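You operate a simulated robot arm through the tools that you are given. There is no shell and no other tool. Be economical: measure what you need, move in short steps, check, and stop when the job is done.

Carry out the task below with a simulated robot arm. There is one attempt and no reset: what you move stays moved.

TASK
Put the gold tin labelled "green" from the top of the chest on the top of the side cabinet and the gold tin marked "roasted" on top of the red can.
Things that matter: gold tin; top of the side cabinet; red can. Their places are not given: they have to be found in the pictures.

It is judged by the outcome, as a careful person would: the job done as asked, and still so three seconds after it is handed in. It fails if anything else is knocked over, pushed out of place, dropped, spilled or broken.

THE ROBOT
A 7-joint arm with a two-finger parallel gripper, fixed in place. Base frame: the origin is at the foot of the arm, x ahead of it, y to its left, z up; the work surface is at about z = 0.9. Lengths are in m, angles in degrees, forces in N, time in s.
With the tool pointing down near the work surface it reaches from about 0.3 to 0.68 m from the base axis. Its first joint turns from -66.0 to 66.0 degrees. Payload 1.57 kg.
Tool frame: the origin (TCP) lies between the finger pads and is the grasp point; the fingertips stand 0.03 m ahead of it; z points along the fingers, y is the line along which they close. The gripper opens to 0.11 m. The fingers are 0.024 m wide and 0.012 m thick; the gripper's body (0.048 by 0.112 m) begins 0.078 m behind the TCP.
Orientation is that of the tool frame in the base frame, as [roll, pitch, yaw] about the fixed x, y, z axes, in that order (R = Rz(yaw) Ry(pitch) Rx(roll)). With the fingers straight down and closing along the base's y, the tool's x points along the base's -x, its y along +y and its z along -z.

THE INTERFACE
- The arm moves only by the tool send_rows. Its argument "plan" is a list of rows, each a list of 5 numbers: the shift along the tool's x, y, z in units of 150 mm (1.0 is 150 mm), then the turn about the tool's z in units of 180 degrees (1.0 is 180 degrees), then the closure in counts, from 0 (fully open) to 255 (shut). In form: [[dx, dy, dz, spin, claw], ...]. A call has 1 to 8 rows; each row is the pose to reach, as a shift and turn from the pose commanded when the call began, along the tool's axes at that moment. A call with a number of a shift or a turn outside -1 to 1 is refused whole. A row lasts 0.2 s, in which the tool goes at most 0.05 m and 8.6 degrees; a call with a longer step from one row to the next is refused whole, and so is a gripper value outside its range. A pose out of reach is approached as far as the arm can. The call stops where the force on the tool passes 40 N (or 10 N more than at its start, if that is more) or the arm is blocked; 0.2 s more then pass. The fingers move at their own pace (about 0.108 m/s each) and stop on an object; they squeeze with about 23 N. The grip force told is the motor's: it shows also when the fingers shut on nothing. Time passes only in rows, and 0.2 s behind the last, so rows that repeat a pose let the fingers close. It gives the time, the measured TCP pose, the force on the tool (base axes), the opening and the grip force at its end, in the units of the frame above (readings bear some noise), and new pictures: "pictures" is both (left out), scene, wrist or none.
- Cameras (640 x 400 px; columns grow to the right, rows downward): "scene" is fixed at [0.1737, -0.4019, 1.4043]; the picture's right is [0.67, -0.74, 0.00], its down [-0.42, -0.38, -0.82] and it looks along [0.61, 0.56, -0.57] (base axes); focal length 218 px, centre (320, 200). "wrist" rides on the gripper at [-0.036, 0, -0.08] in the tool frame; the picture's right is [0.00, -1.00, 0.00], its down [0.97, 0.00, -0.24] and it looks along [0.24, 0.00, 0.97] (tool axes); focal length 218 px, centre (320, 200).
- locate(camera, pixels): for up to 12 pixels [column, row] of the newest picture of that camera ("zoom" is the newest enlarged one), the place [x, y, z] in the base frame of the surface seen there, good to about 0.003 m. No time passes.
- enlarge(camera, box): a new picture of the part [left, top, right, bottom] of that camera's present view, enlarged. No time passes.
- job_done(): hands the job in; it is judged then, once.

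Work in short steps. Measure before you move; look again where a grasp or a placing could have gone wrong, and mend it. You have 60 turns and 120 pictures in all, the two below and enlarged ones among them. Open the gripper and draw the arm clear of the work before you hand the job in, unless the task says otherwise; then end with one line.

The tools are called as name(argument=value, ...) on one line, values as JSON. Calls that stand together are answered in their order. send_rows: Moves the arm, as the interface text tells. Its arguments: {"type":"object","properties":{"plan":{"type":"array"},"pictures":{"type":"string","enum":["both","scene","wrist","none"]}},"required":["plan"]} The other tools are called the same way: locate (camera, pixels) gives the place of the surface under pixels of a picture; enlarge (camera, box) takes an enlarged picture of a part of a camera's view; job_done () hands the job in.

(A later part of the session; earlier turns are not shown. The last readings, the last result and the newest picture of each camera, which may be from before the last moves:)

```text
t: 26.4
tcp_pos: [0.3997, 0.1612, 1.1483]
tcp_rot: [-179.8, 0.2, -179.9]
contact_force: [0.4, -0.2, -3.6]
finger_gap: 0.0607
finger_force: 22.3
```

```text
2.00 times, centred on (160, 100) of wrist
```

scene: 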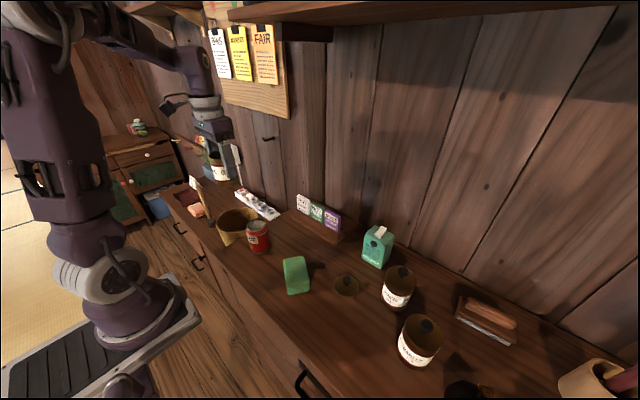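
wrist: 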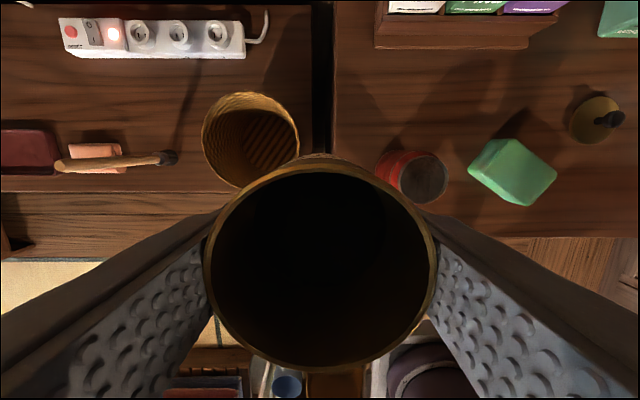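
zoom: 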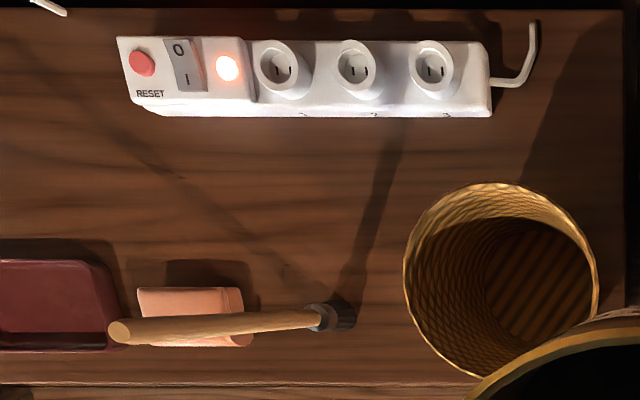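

The brush stands upright (handle top z≈0.94 at (0.413,0.49)); basket edge y≈0.345; power strip x≥0.60. I choose (0.50,0.43) and fly there at height.

send_rows(plan=[[-0.11, 0.25, 0, 0, 255], [-0.2, 0.5, 0, 0, 255], [-0.3, 0.75, 0, 0, 255], [-0.34, 0.9, 0, 0, 255]], pictures="none")

send_rows(plan=[[-0.11, 0.25, 0, 0, 255], [-0.2, 0.5, 0, 0, 255], [-0.3, 0.75, 0, 0, 255], [-0.33, 0.89, 0, 0, 255], [-0.33, 0.89, 0.2, 0, 255], [-0.33, 0.89, 0.4, 0, 255], [-0.33, 0.89, 0.4, 0, 255]])

```text
t: 27.4
tcp_pos: [0.4492, 0.2955, 1.1468]
tcp_rot: [-179.8, 0.2, 180.0]
contact_force: [0.2, 0.2, -3.9]
finger_gap: 0.0612
finger_force: 23.1
```

```text
t: 28.9
tcp_pos: [0.4843, 0.4025, 1.0874]
tcp_rot: [-179.8, 0.2, -179.9]
contact_force: [-0.6, 0.6, -2.9]
finger_gap: 0.0609
finger_force: 23.1
out of reach, approached as far as the arm can: row 3, 4, 5, 6, 7
```

scene: 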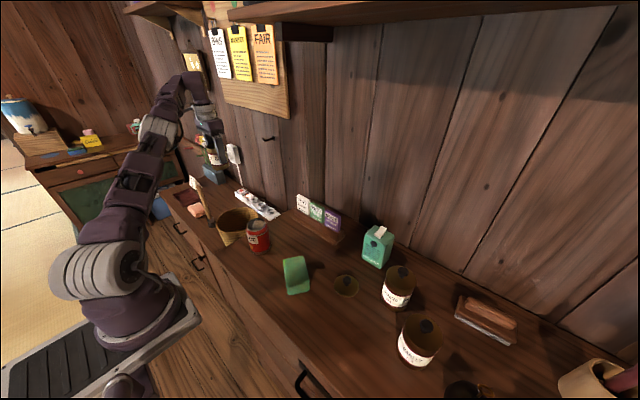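
wrist: 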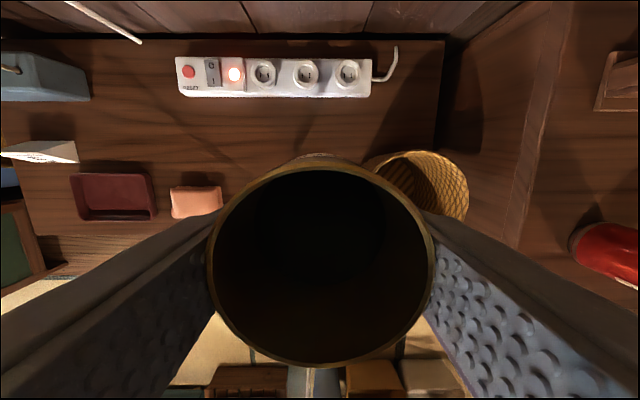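

Reach limits radius to ~0.63 here, so I choose (0.47,0.405) instead. I'll turn the hand 90° so the fingers close along x, clear of both basket and brush.

send_rows(plan=[[0.02, 0.003, 0, 0.04, 255], [0.05, 0.008, 0, 0.085, 255], [0.09, 0.015, 0, 0.13, 255], [0.09, 0.015, 0, 0.175, 255], [0.09, 0.015, 0, 0.22, 255], [0.09, 0.015, 0, 0.25, 255]], pictures="none")

send_rows(plan=[[0, 0, 0, 0.045, 255], [0, 0, 0, 0.09, 255], [0, 0, 0, 0.135, 255], [0, 0, 0, 0.18, 255], [0, 0, 0, 0.22, 255], [0, 0, 0, 0.25, 255], [0, 0, 0, 0.25, 255]])

enlarge(camera="scene", box=[150, 60, 310, 260])

```text
t: 30.4
tcp_pos: [0.4702, 0.4054, 1.0881]
tcp_rot: [179.9, 0.2, 135.0]
contact_force: [-0.2, -0.5, -3.2]
finger_gap: 0.0606
finger_force: 23.3
```

```text
t: 31.9
tcp_pos: [0.4702, 0.4049, 1.0879]
tcp_rot: [179.8, 0.2, 90.1]
contact_force: [-0.6, 0.0, -2.8]
finger_gap: 0.0605
finger_force: 22.9
```

scene: 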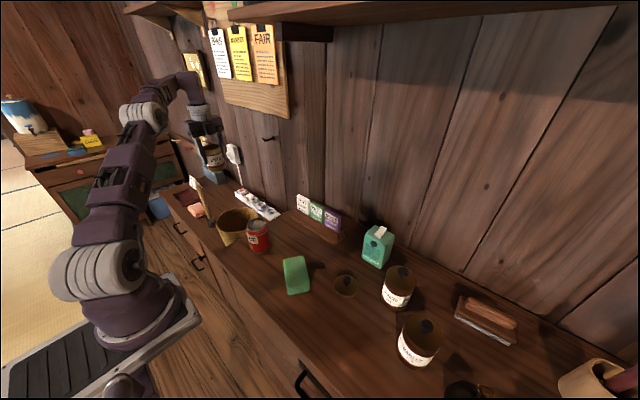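
wrist: 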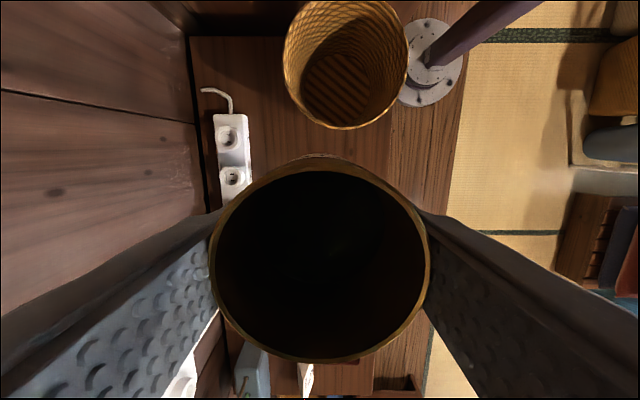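

```text
2.00 times, centred on (230, 160) of scene
```

zoom: 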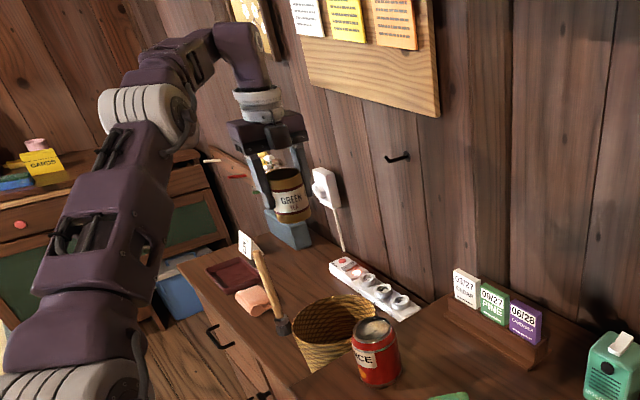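

Hand is turned and clear. I measure the basket's near edge in this view, and descend partway (tin bottom stays above the basket rim).

locate(camera="wrist", pixels=[[340, 128], [355, 126], [300, 110], [240, 150], [380, 190], [375, 150]])

send_rows(plan=[[0.05, 0, 0.15, 0, 255], [0.1, 0, 0.4, 0, 255], [0.1, 0.0, 0.65, 0, 255], [0.1, 0.04, 0.85, 0, 255], [0.1, 0.06, 0.95, 0, 255], [0.1, 0.06, 0.95, 0, 255]])

enlarge(camera="scene", box=[150, 110, 310, 260])

```text
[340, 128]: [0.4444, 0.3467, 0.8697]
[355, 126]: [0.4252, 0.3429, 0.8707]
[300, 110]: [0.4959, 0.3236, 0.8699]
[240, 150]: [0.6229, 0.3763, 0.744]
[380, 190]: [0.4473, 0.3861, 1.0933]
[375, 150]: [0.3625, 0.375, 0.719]
```

```text
t: 33.4
tcp_pos: [0.4807, 0.4182, 0.9452]
tcp_rot: [179.8, 0.2, 90.0]
contact_force: [0.0, 0.7, -2.7]
finger_gap: 0.0602
finger_force: 22.7
```

scene: 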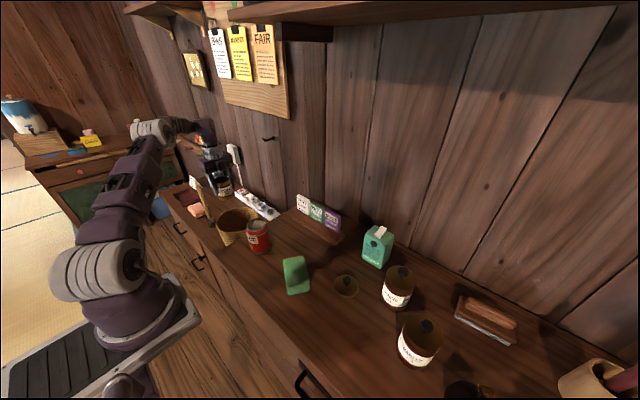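
wrist: 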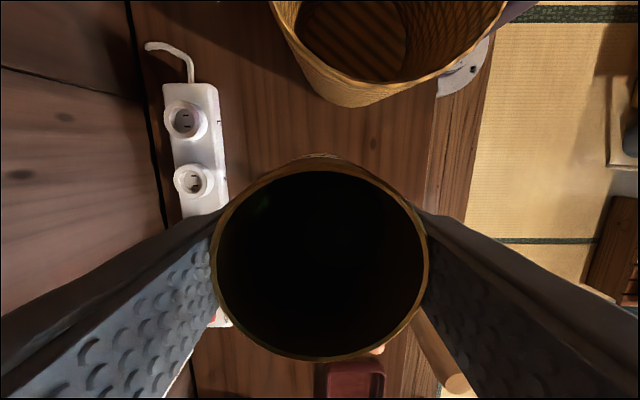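

```text
2.67 times, centred on (230, 185) of scene
```

zoom: 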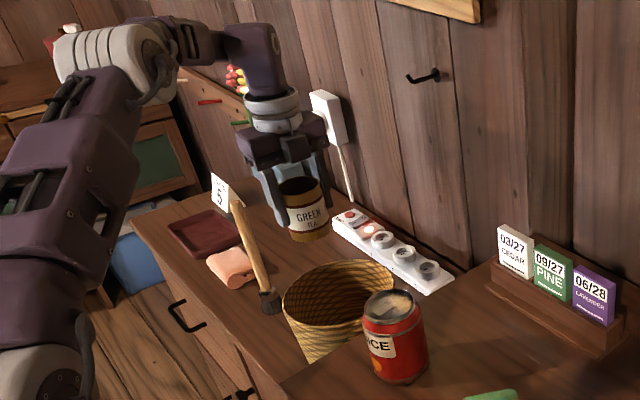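

Path is clear: basket ahead, brush handle at lower right. I measure handle clearance and continue down with a small shift to x≈0.488, y≈0.424.

locate(camera="wrist", pixels=[[455, 384], [430, 345], [222, 140], [350, 106], [380, 350], [340, 140]])

send_rows(plan=[[0.04, 0.05, 0.1, 0, 255], [0.04, 0.05, 0.25, 0, 255], [0.04, 0.05, 0.4, 0, 255], [0.04, 0.05, 0.55, 0, 255], [0.04, 0.05, 0.55, 0, 255]])

enlarge(camera="scene", box=[150, 110, 310, 260])

```text
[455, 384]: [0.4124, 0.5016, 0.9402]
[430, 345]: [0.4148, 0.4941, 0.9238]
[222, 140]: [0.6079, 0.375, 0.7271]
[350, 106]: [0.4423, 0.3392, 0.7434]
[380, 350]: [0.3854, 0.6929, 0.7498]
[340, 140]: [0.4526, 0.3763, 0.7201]
```

```text
t: 34.5
tcp_pos: [0.4866, 0.4241, 0.8639]
tcp_rot: [179.8, 0.2, 90.1]
contact_force: [0.1, 0.3, -3.0]
finger_gap: 0.0601
finger_force: 22.8
```

scene: 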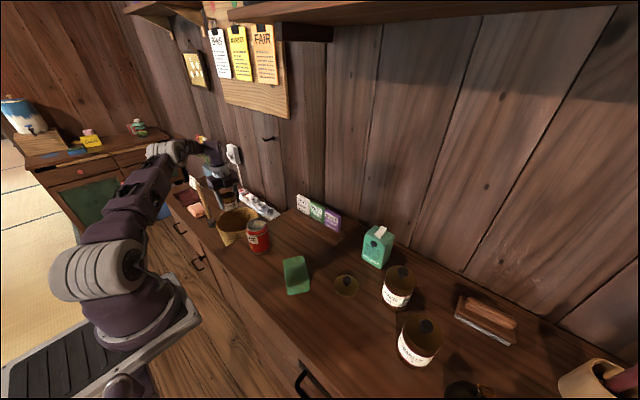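
wrist: 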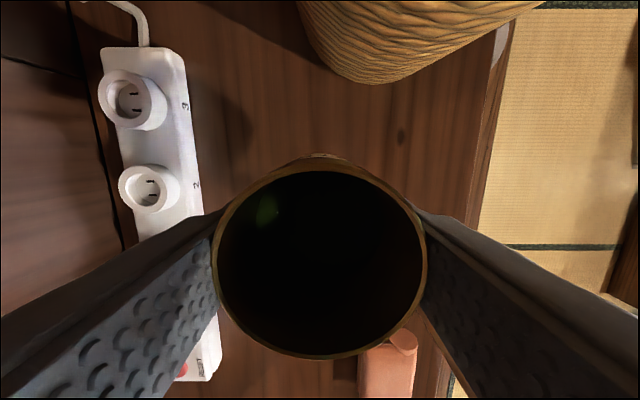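

```text
2.67 times, centred on (230, 185) of scene
```

zoom: 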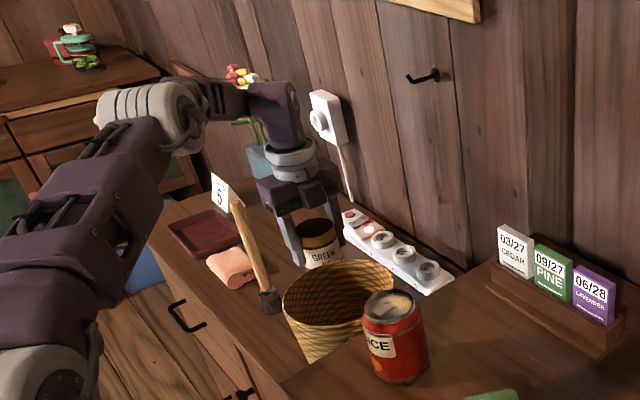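

Still clear. I descend further, slowing before contact.

send_rows(plan=[[0, 0, 0.12, 0, 255], [0, 0, 0.25, 0, 255], [0, 0, 0.37, 0, 255], [0, 0, 0.48, 0, 255], [0, 0, 0.54, 0, 255], [0, 0, 0.56, 0, 255]])

enlarge(camera="scene", box=[130, 110, 290, 260])

```text
t: 36.0
tcp_pos: [0.4888, 0.425, 0.7806]
tcp_rot: [179.8, 0.1, 89.9]
contact_force: [-2.7, -4.0, 11.1]
finger_gap: 0.0596
finger_force: 23.1
```

scene: 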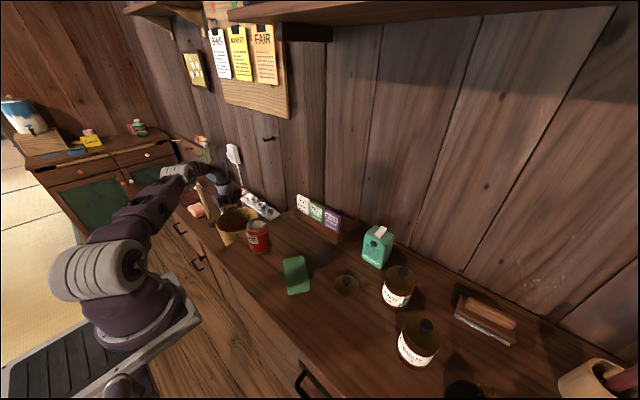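
wrist: 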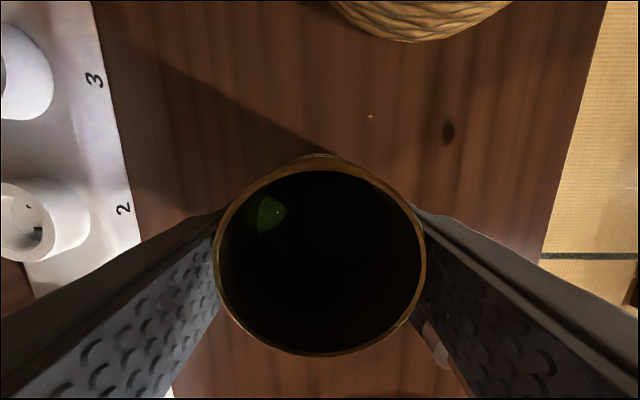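

```text
2.67 times, centred on (210, 185) of scene
```

zoom: 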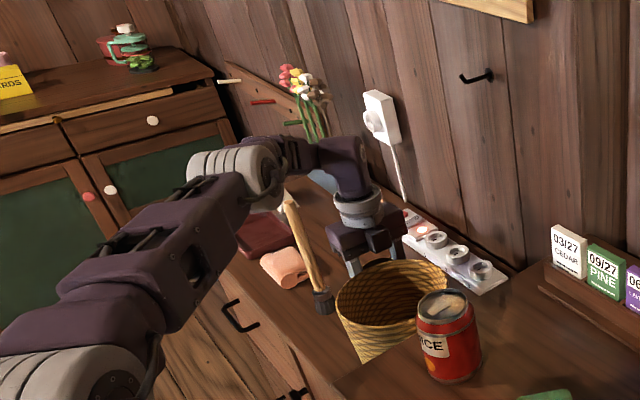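

11 N upward at TCP z 0.781, slightly higher than predicted. I check whether it's the tin touching (it may have slipped in the grip) and that the forearm touches nothing.

locate(camera="wrist", pixels=[[318, 162], [240, 200], [405, 200], [320, 352], [330, 140]])

locate(camera="zoom", pixels=[[235, 170], [255, 200], [290, 210], [272, 185], [245, 205], [320, 300], [215, 230], [300, 240]])

enlarge(camera="scene", box=[170, 150, 250, 230])

```text
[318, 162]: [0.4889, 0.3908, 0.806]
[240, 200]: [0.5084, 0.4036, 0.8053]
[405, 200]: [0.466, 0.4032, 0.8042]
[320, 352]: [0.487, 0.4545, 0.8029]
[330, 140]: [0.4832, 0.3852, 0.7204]
```

```text
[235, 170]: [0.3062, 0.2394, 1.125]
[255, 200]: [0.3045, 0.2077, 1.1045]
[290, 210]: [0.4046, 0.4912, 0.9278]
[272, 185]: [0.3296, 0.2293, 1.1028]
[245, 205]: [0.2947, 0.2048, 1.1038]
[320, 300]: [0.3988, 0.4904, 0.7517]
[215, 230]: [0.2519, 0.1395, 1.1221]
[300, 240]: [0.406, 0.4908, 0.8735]
```

```text
5.00 times, centred on (210, 190) of scene
```

zoom: 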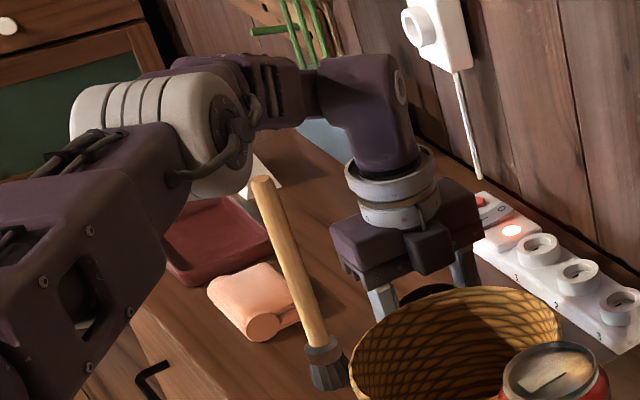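

Rim at z 0.805 means the tin bottom (0.719) is on the cabinet top; arm is clear. I release with a moderate opening and rise straight up.

send_rows(plan=[[0, 0, -0.005, 0, 100], [0, 0, -0.005, 0, 70], [0, 0, -0.005, 0, 50], [0, 0, -0.005, 0, 40], [0, 0, -0.15, 0, 40], [0, 0, -0.4, 0, 40], [0, 0, -0.7, 0, 40], [0, 0, -1.0, 0, 40]])

```text
t: 37.8
tcp_pos: [0.4863, 0.4241, 0.9303]
tcp_rot: [179.8, 0.2, 90.1]
contact_force: [0.7, -0.4, 0.1]
finger_gap: 0.0929
finger_force: 0.1
```

scene: 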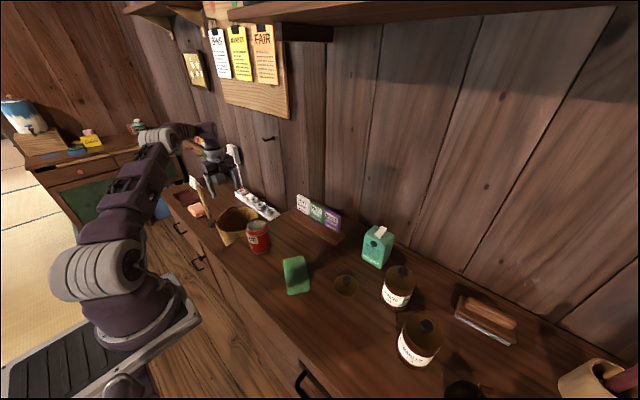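
wrist: 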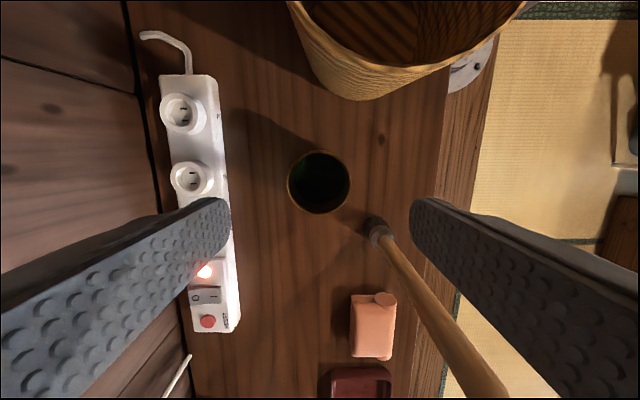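

The tin body stands on the cabinet at (319,182). I measure its rim centre for the lid.

locate(camera="wrist", pixels=[[289, 182], [349, 182], [319, 151], [319, 213], [298, 160], [340, 204], [298, 204], [340, 160]])

enlarge(camera="wrist", box=[260, 140, 380, 220])

```text
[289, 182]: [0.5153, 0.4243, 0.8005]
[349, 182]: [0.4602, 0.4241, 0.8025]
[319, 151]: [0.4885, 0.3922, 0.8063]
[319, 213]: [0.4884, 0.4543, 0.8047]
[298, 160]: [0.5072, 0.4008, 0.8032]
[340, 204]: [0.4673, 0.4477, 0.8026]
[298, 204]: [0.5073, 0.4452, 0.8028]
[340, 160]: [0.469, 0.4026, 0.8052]
```

```text
5.00 times, centred on (320, 180) of wrist
```

zoom: 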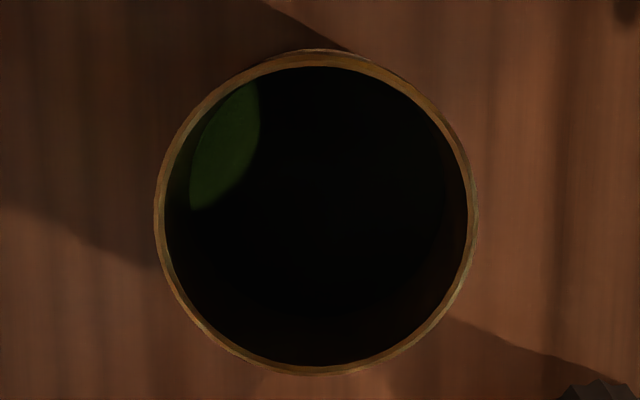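

Rim centre (0.488,0.4235), rim z 0.805. I rise and return along -y to the parked lid, keeping this hand orientation.

send_rows(plan=[[0, 0, -0.3, 0, 60], [0, 0, -0.6, 0, 100], [0, 0, -0.9, 0, 100], [-0.2, 0, -1.0, 0, 100], [-0.5, 0, -1.0, 0, 100], [-0.8, 0, -1.0, 0, 100], [-1.0, 0, -1.0, 0, 100]], pictures="none")

send_rows(plan=[[-0.3, 0, 0, 0, 100], [-0.6, -0.05, 0, 0, 100], [-0.9, -0.112, 0, 0, 100], [-1.0, -0.112, 0, 0, 100]], pictures="none")

send_rows(plan=[[-0.3, 0, 0, 0, 100], [-0.6, 0, 0, 0, 100], [-0.9, 0, 0, 0, 100], [-1.0, 0, 0, 0, 100]], pictures="none")

send_rows(plan=[[-0.3, 0, 0, 0, 100], [-0.6, 0, 0, 0, 100], [-0.9, 0, 0, 0, 100], [-1.0, 0, 0, 0, 100], [-1.0, 0, 0, 0, 100]])

```text
t: 39.4
tcp_pos: [0.4881, 0.275, 1.0814]
tcp_rot: [179.8, 0.0, 90.0]
contact_force: [0.2, -0.3, 0.3]
finger_gap: 0.0671
finger_force: 0.0
out of reach, approached as far as the arm can: row 3
```

```text
t: 40.4
tcp_pos: [0.469, 0.1251, 1.0797]
tcp_rot: [179.8, 0.1, 90.0]
contact_force: [0.3, -0.3, -1.0]
finger_gap: 0.0668
finger_force: 0.2
```

```text
t: 41.4
tcp_pos: [0.4688, -0.0249, 1.0812]
tcp_rot: [179.8, 0.1, 90.1]
contact_force: [-0.5, -0.2, -0.4]
finger_gap: 0.067
finger_force: 0.0
```

```text
t: 42.5
tcp_pos: [0.4695, -0.174, 1.0801]
tcp_rot: [179.8, 0.2, 90.1]
contact_force: [-0.5, -0.3, -0.6]
finger_gap: 0.0669
finger_force: 0.0
```

scene: 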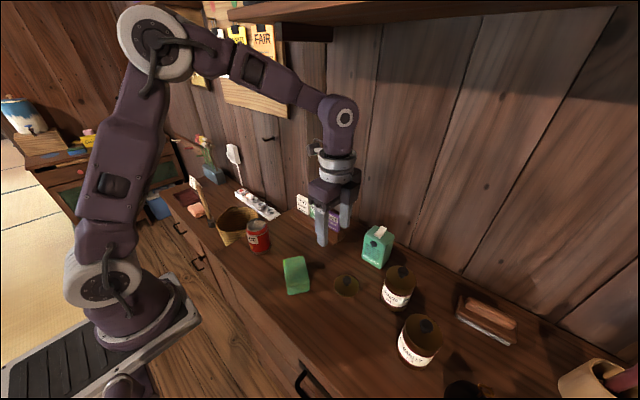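
wrist: 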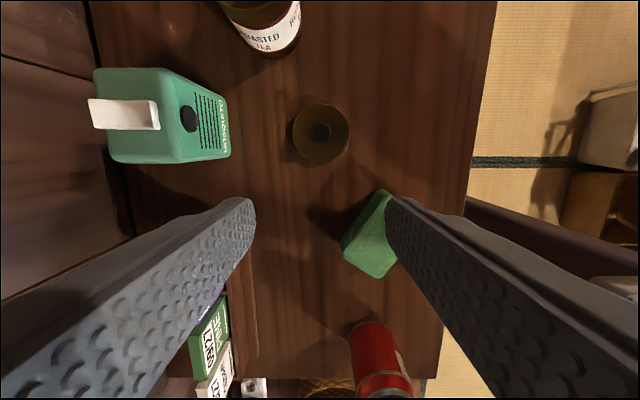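

Knob at (320,132). I move over it, descend to TCP z≈0.943 and grip.

locate(camera="wrist", pixels=[[320, 127], [320, 136], [314, 132], [326, 132], [293, 133], [349, 133], [320, 105], [320, 162]])

send_rows(plan=[[-0.2, 0, 0.1, 0, 110], [-0.33, 0, 0.35, 0, 110], [-0.33, 0, 0.6, 0, 110], [-0.33, 0, 0.75, 0, 110], [-0.33, 0, 0.75, 0, 110]])

```text
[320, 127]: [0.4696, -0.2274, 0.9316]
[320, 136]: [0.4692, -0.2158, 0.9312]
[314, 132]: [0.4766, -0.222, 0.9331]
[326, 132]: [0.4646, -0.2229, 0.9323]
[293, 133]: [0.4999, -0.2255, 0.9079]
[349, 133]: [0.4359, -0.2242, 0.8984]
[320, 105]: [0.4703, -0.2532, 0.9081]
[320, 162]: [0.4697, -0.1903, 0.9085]
```

```text
t: 43.8
tcp_pos: [0.4706, -0.225, 0.9691]
tcp_rot: [179.8, 0.2, 90.1]
contact_force: [-0.1, -0.4, -0.4]
finger_gap: 0.0626
finger_force: 0.1
```

scene: 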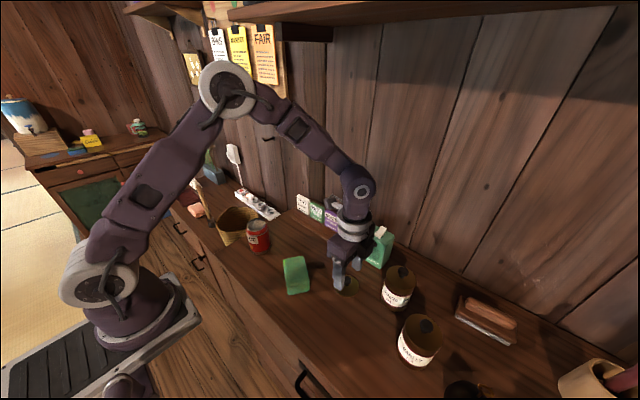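
wrist: 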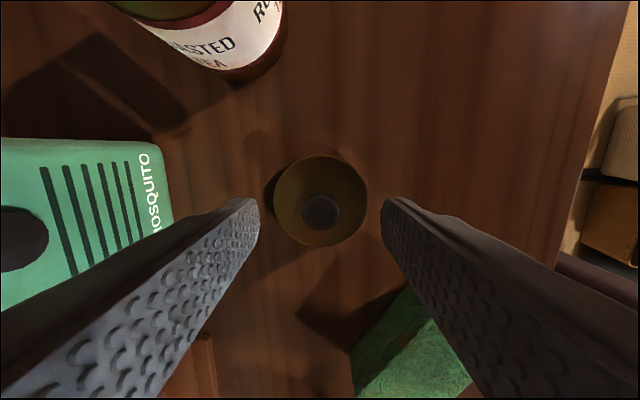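

Centred. I descend the last 26 mm, close on the knob, and lift.

send_rows(plan=[[0.015, 0, 0.1, 0, 130], [0.015, 0, 0.172, 0, 150], [0.015, 0, 0.172, 0, 255], [0.015, 0, 0.172, 0, 255], [0.015, 0, 0.172, 0, 255], [0.015, 0, 0.1, 0, 255], [0.015, 0, -0.15, 0, 255], [0.015, 0, -0.45, 0, 255]], pictures="wrist")

```text
t: 45.5
tcp_pos: [0.4703, -0.2217, 1.0369]
tcp_rot: [179.8, 0.2, 90.1]
contact_force: [0.5, 0.0, -0.4]
finger_gap: 0.0196
finger_force: 22.8
```

wrist: 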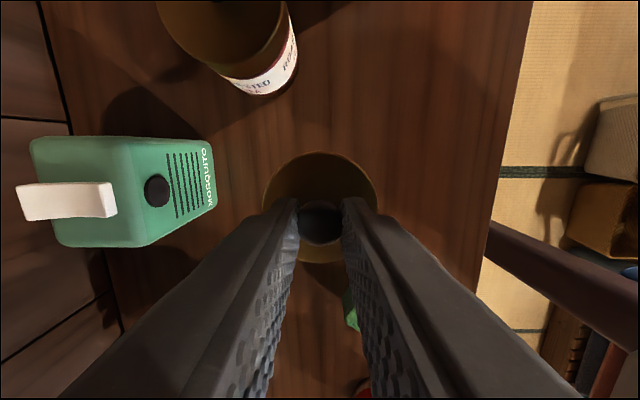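

Lid is held by the knob. I raise to z≈1.09 and carry it along +y to just short of the tin.

send_rows(plan=[[0, 0, -0.3, 0, 255], [0.3, 0, -0.35, 0, 255], [0.6, 0, -0.35, 0, 255], [0.9, 0, -0.35, 0, 255], [1.0, 0, -0.35, 0, 255]], pictures="none")

send_rows(plan=[[0.3, 0, 0, 0, 255], [0.6, 0, 0, 0, 255], [0.9, 0, 0, 0, 255], [1.0, 0, 0, 0, 255]], pictures="none")

send_rows(plan=[[0.3, 0, 0, 0, 255], [0.6, 0, 0, 0, 255], [0.9, 0, 0, 0, 255], [1.0, 0, 0, 0, 255]], pictures="none")

send_rows(plan=[[0.3, 0, 0, 0, 255], [0.6, 0.0, 0, 0, 255], [0.9, 0.04, 0, 0, 255], [1.0, 0.08, 0.1, 0, 255], [1.0, 0.1, 0.4, 0, 255], [1.0, 0.1, 0.7, 0, 255], [1.0, 0.1, 0.85, 0, 255], [1.0, 0.1, 0.85, 0, 255]])

```text
t: 46.8
tcp_pos: [0.4703, -0.0706, 1.0886]
tcp_rot: [179.8, 0.3, 90.0]
contact_force: [-0.1, 0.2, -0.2]
finger_gap: 0.0196
finger_force: 23.4
```

```text
t: 47.8
tcp_pos: [0.4707, 0.078, 1.0877]
tcp_rot: [179.9, 0.2, 90.0]
contact_force: [0.7, 0.5, -0.6]
finger_gap: 0.0199
finger_force: 22.8
```

```text
t: 48.8
tcp_pos: [0.4687, 0.2278, 1.0875]
tcp_rot: [179.9, 0.2, 90.0]
contact_force: [-0.9, 0.2, 0.0]
finger_gap: 0.0196
finger_force: 23.1
```

```text
t: 50.5
tcp_pos: [0.4853, 0.3775, 0.9588]
tcp_rot: [179.8, 0.2, 90.0]
contact_force: [-0.6, 0.7, 0.0]
finger_gap: 0.0196
finger_force: 22.6
```

scene: 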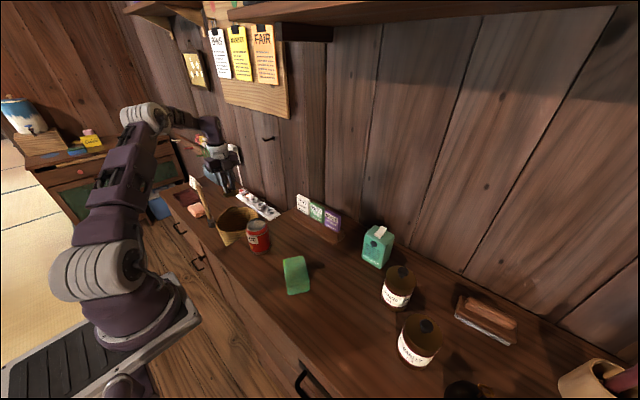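
wrist: 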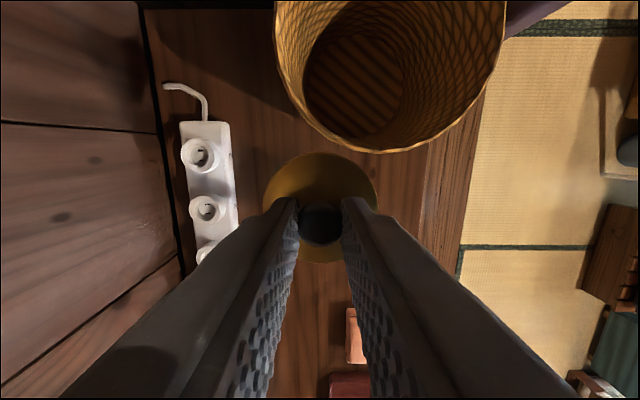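

I move over the tin and descend to just above its rim.

send_rows(plan=[[0.2, 0.017, 0.05, 0, 255], [0.306, 0.017, 0.2, 0, 255], [0.306, 0.017, 0.4, 0, 255], [0.306, 0.017, 0.55, 0, 255], [0.306, 0.017, 0.64, 0, 255], [0.306, 0.017, 0.64, 0, 255]])

enlarge(camera="wrist", box=[240, 120, 400, 240])

enlarge(camera="scene", box=[190, 150, 260, 230])

```text
t: 52.0
tcp_pos: [0.4876, 0.4233, 0.8635]
tcp_rot: [179.8, 0.2, 90.0]
contact_force: [0.9, 0.4, -0.4]
finger_gap: 0.0197
finger_force: 22.9
```

scene: 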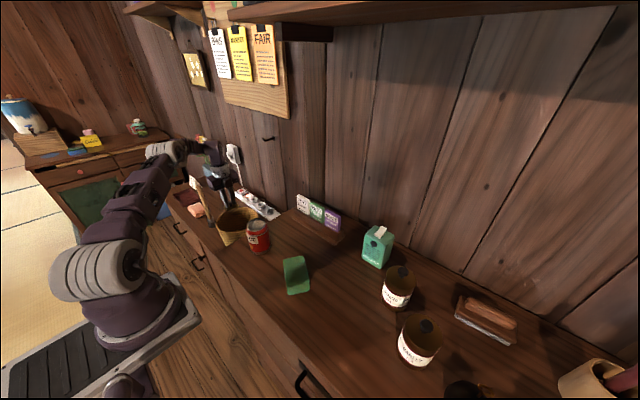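
wrist: 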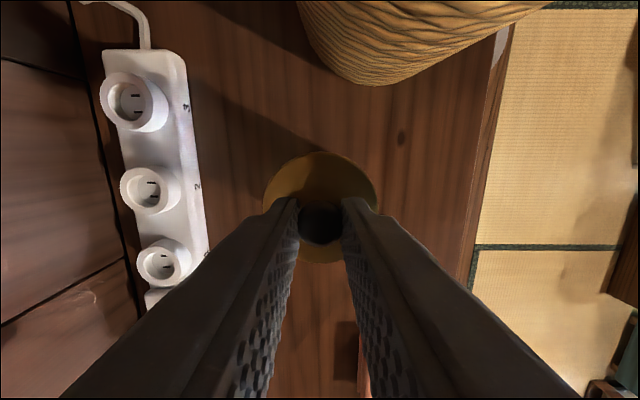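

```text
3.33 times, centred on (320, 180) of wrist
```

zoom: 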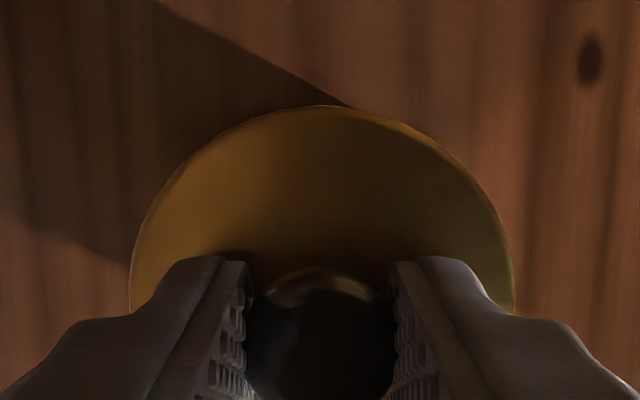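

```text
5.00 times, centred on (225, 190) of scene
```

zoom: 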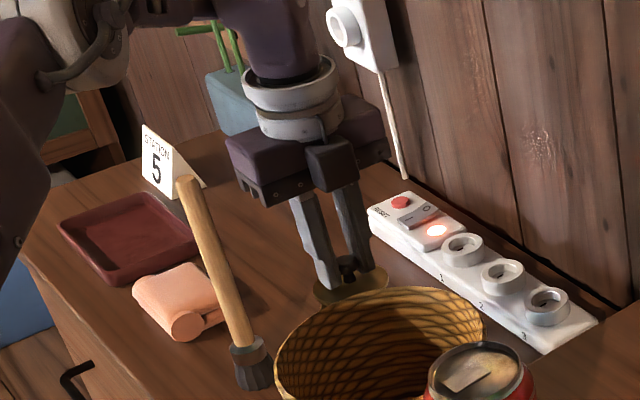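

Aligned as far as visible. I lower in small steps until the lid seats (expected ≈0.843–0.847).

send_rows(plan=[[0, 0, 0.05, 0, 255], [0, 0, 0.08, 0, 255], [0, 0, 0.1, 0, 255], [0, 0, 0.11, 0, 255]], pictures="none")

send_rows(plan=[[0, 0, 0.012, 0, 255], [0, 0, 0.012, 0, 255]], pictures="none")

```text
t: 53.0
tcp_pos: [0.4884, 0.4241, 0.8457]
tcp_rot: [179.8, 0.2, 89.9]
contact_force: [0.2, -0.9, -0.4]
finger_gap: 0.0195
finger_force: 23.1
```

```text
t: 53.5
tcp_pos: [0.4886, 0.4238, 0.8449]
tcp_rot: [179.8, 0.2, 89.9]
contact_force: [0.4, -0.3, 0.2]
finger_gap: 0.0197
finger_force: 22.9
```

send_rows(plan=[[0, 0, 0.008, 0, 255], [0, 0, 0.016, 0, 255], [0, 0, 0.016, 0, 255]], pictures="none")

send_rows(plan=[[0, 0, 0.008, 0, 255], [0, 0, 0.014, 0, 255], [0, 0, 0.014, 0, 255]], pictures="none")

```text
t: 54.4
tcp_pos: [0.4876, 0.424, 0.8441]
tcp_rot: [179.7, 0.0, 90.1]
contact_force: [-2.9, -1.1, 16.5]
finger_gap: 0.0196
finger_force: 22.4
```

```text
t: 55.1
tcp_pos: [0.4896, 0.4238, 0.8416]
tcp_rot: [179.7, 0.0, 90.1]
contact_force: [-2.2, -1.0, 30.7]
finger_gap: 0.0198
finger_force: 23.4
```

Firm contact at the seated height. I ease off, open and rise to inspect.

send_rows(plan=[[0, 0, -0.018, 0, 255], [0, 0, -0.018, 0, 170], [0, 0, -0.018, 0, 130], [0, 0, -0.018, 0, 130], [0, 0, -0.15, 0, 130], [0, 0, -0.4, 0, 130], [0, 0, -0.6, 0, 120], [0, 0, -0.6, 0, 60]])

enlarge(camera="wrist", box=[240, 100, 400, 240])

enlarge(camera="scene", box=[190, 150, 260, 230])

```text
t: 57.0
tcp_pos: [0.4878, 0.424, 0.9314]
tcp_rot: [179.8, 0.2, 90.1]
contact_force: [0.0, -0.3, -0.1]
finger_gap: 0.084
finger_force: 0.1
```

scene: 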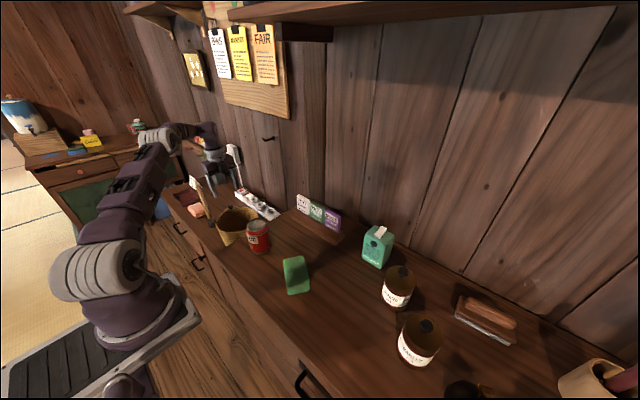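
wrist: 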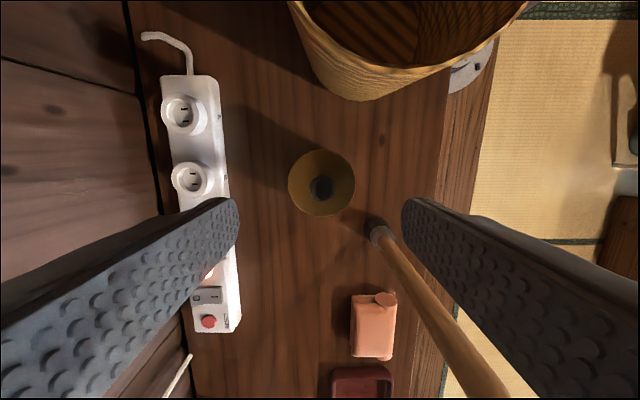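

```text
2.86 times, centred on (320, 170) of wrist
```

zoom: 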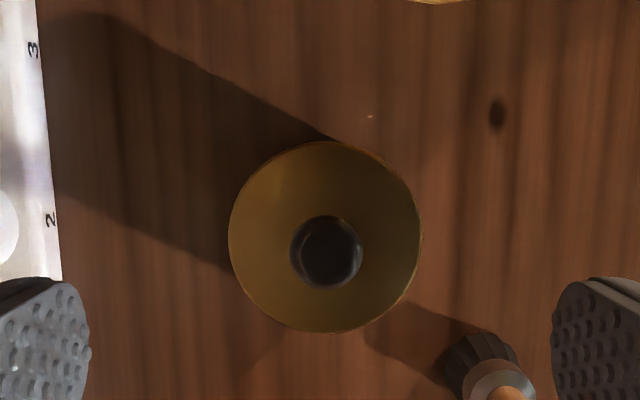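

```text
5.00 times, centred on (225, 190) of scene
```

zoom: 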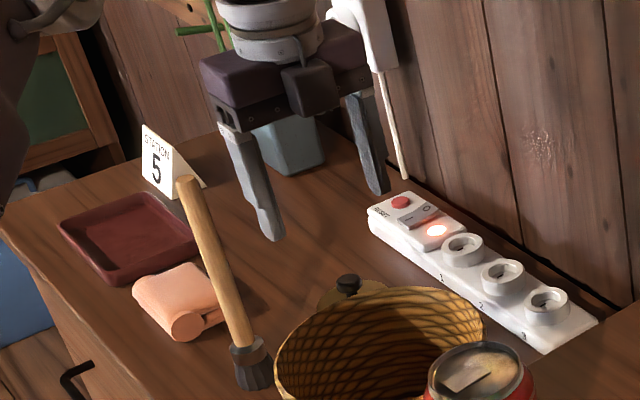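

Check lid is level at z≈0.81.

locate(camera="wrist", pixels=[[295, 183], [350, 183], [321, 158], [321, 209], [321, 188]])

send_rows(plan=[[0, 0, -0.3, 0, 60], [0, 0, -0.6, 0, 100], [-0.1, 0, -0.9, 0, 100], [-0.4, 0, -1.0, 0, 100], [-0.7, 0, -1.0, 0, 100], [-1.0, 0, -1.0, 0, 100]], pictures="none")

send_rows(plan=[[-0.3, 0.03, 0, 0, 100], [-0.6, 0.07, 0, 0, 100], [-0.9, 0.1, 0, 0, 100], [-1.0, 0.1, 0, 0, 100]], pictures="none")

send_rows(plan=[[-0.3, 0.03, 0, 0, 100], [-0.6, 0.07, 0, 0, 100], [-0.9, 0.1, 0, 0, 100], [-1.0, 0.1, 0, 0, 100]], pictures="none")

send_rows(plan=[[-0.3, 0, 0, 0, 100], [-0.6, 0, 0, 0, 100], [-0.9, 0, 0, 0, 100], [-1.0, 0, 0, 0, 100], [-1.0, 0, 0, 0, 100]])

```text
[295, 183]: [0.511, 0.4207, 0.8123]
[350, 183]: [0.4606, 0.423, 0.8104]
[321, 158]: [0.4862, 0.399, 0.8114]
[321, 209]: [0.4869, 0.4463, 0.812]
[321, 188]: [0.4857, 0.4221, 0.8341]
```

```text
t: 58.4
tcp_pos: [0.4861, 0.2746, 1.0815]
tcp_rot: [179.8, 0.1, 90.2]
contact_force: [-0.6, -0.8, -0.1]
finger_gap: 0.0669
finger_force: 0.0
```

```text
t: 59.4
tcp_pos: [0.5024, 0.1244, 1.0807]
tcp_rot: [179.9, 0.1, 90.0]
contact_force: [0.2, -0.8, 0.1]
finger_gap: 0.0669
finger_force: 0.0
```

```text
t: 60.4
tcp_pos: [0.517, -0.0271, 1.0816]
tcp_rot: [179.8, 0.2, 90.0]
contact_force: [0.2, 0.7, -0.3]
finger_gap: 0.0669
finger_force: 0.2
```

```text
t: 61.5
tcp_pos: [0.5178, -0.1774, 1.0808]
tcp_rot: [179.8, 0.1, 90.1]
contact_force: [0.4, 0.1, 0.3]
finger_gap: 0.067
finger_force: 0.1
```

scene: 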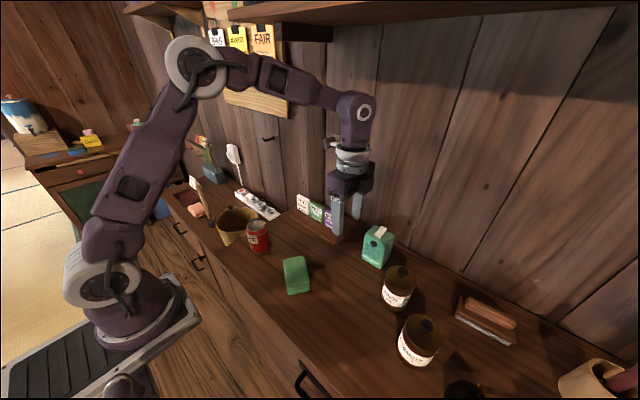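
wrist: 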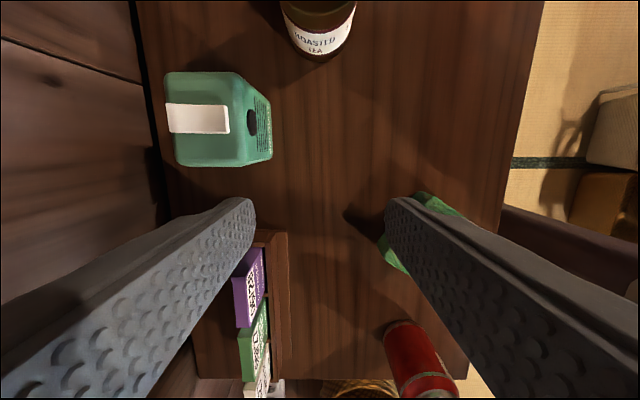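

The green tin is complete and level on the side cabinet. Now the roasted tin: I move nearer and measure its knob.

send_rows(plan=[[-0.3, 0, -0.05, 0, 100], [-0.6, 0, -0.1, 0, 100], [-0.75, 0, -0.15, 0, 100], [-0.75, 0, -0.15, 0, 100]], pictures="wrist")

enlarge(camera="wrist", box=[220, 40, 420, 240])

```text
t: 62.5
tcp_pos: [0.518, -0.2887, 1.105]
tcp_rot: [179.7, 0.2, 90.1]
contact_force: [0.5, 0.5, 0.0]
finger_gap: 0.0669
finger_force: 0.0
```

wrist: 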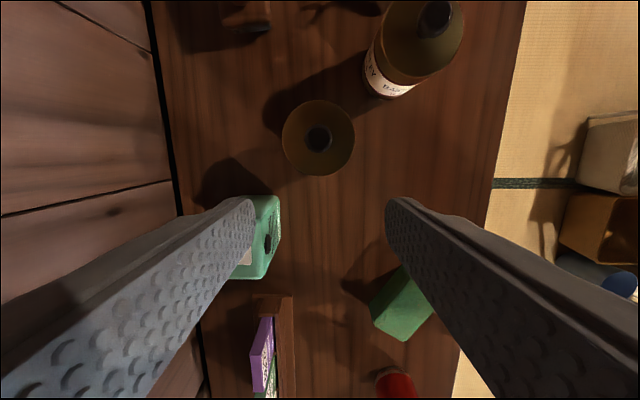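

```text
2.00 times, centred on (320, 140) of wrist
```

zoom: 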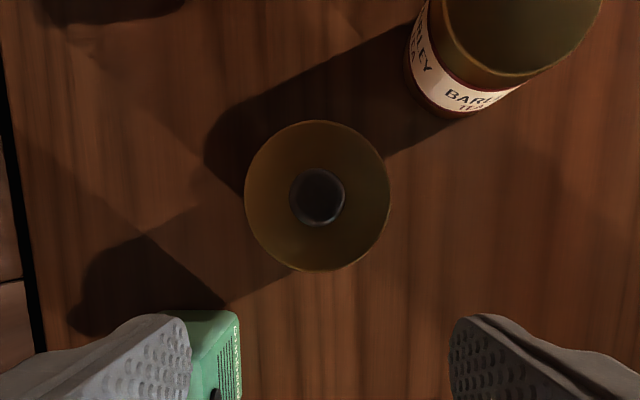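

locate(camera="wrist", pixels=[[318, 133], [318, 144], [312, 139], [325, 139], [284, 138], [353, 138], [318, 103], [318, 173], [300, 120], [420, 110], [230, 190]])

```text
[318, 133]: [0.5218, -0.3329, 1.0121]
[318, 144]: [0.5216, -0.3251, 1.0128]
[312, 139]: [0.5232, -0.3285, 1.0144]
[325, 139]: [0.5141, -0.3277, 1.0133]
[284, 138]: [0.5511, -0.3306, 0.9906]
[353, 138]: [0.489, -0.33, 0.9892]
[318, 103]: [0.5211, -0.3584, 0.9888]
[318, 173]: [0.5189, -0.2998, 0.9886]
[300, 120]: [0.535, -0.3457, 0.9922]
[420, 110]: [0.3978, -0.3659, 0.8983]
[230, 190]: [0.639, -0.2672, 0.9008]
```

Knob centre (0.5195,-0.329), lid top 0.989. I descend to TCP z 1.023 and grip the knob.

send_rows(plan=[[-0.15, 0.011, 0.1, 0, 130], [-0.269, 0.011, 0.3, 0, 140], [-0.269, 0.011, 0.47, 0, 150], [-0.269, 0.011, 0.545, 0, 150], [-0.269, 0.011, 0.545, 0, 255], [-0.269, 0.011, 0.545, 0, 255], [-0.269, 0.011, 0.545, 0, 255]])

```text
t: 64.2
tcp_pos: [0.5208, -0.3286, 1.0237]
tcp_rot: [179.8, 0.2, 90.1]
contact_force: [0.0, 0.2, 0.1]
finger_gap: 0.0198
finger_force: 23.2
```

scene: 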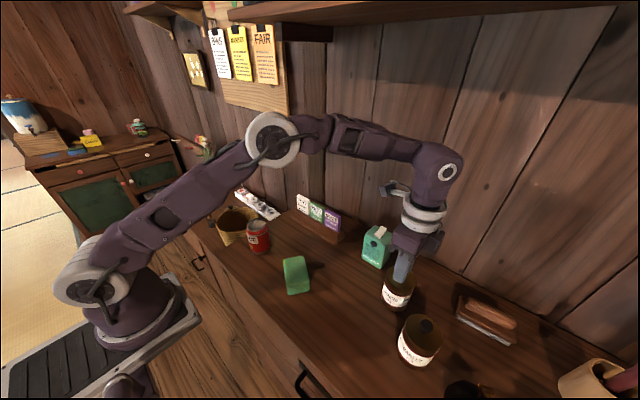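
wrist: 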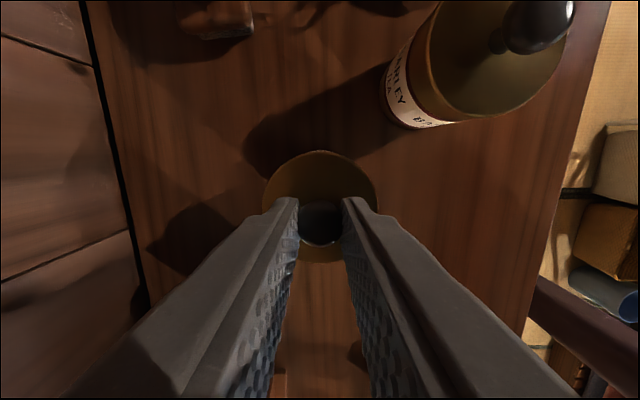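

Knob gripped. I lift the lid and park it at the free spot (0.42,-0.26).

send_rows(plan=[[0, 0, -0.1, 0, 255], [0, 0, -0.35, 0, 255], [0.15, -0.25, -0.35, 0, 255], [0.3, -0.5, -0.35, 0, 255], [0.457, -0.667, -0.3, 0, 255], [0.457, -0.667, 0.0, 0, 255], [0.457, -0.667, 0.25, 0, 255], [0.457, -0.667, 0.45, 0, 255]])

send_rows(plan=[[0, 0, 0.04, 0, 255], [0, 0, 0.07, 0, 255], [0, 0, 0.09, 0, 255], [0, 0, 0.1, 0, 255]], pictures="none")

```text
t: 66.0
tcp_pos: [0.4193, -0.2602, 0.955]
tcp_rot: [179.8, 0.2, 89.9]
contact_force: [-0.7, -0.5, -0.7]
finger_gap: 0.0198
finger_force: 23.1
```

scene: 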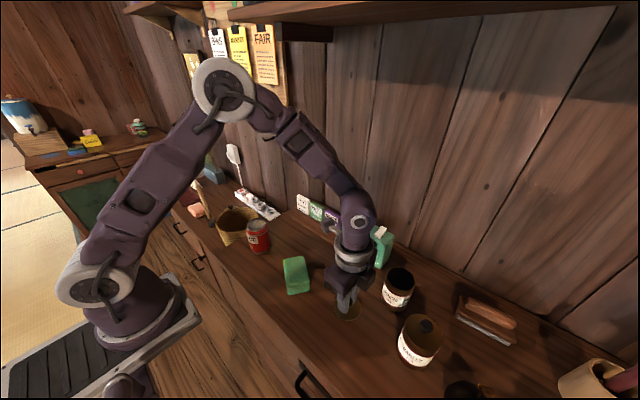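
wrist: 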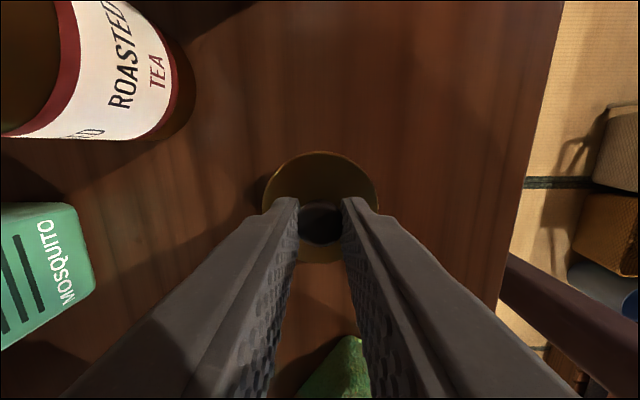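

```text
t: 67.0
tcp_pos: [0.4197, -0.2601, 0.9421]
tcp_rot: [179.8, 0.2, 90.0]
contact_force: [-2.7, 2.3, 21.5]
finger_gap: 0.0198
finger_force: 22.9
```

Contact at z 0.942; lid is on the chest. I release and rise.

send_rows(plan=[[0, 0, -0.012, 0, 255], [0, 0, -0.012, 0, 150], [0, 0, -0.012, 0, 130], [0, 0, -0.012, 0, 130], [0, 0, -0.2, 0, 130], [0, 0, -0.5, 0, 130], [0, 0, -0.8, 0, 60], [0, 0, -1, 0, 0]])

```text
t: 68.8
tcp_pos: [0.4196, -0.261, 1.0913]
tcp_rot: [179.9, 0.1, 90.0]
contact_force: [-0.3, 0.1, 0.5]
finger_gap: 0.1099
finger_force: 0.1
```

scene: 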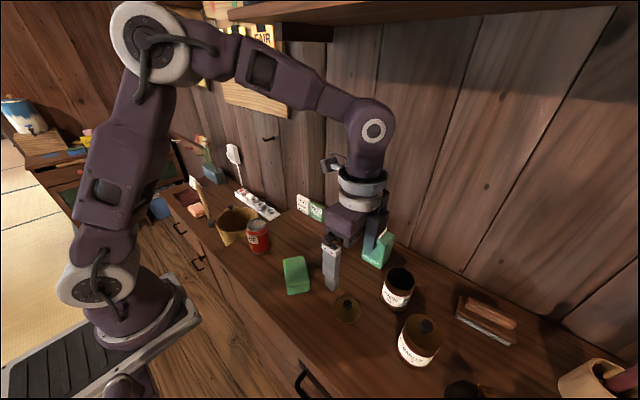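
wrist: 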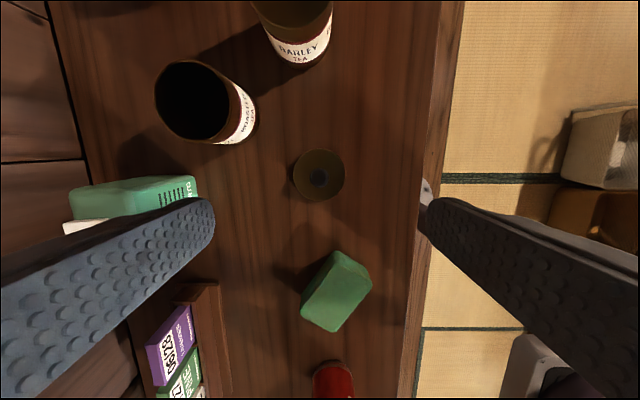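

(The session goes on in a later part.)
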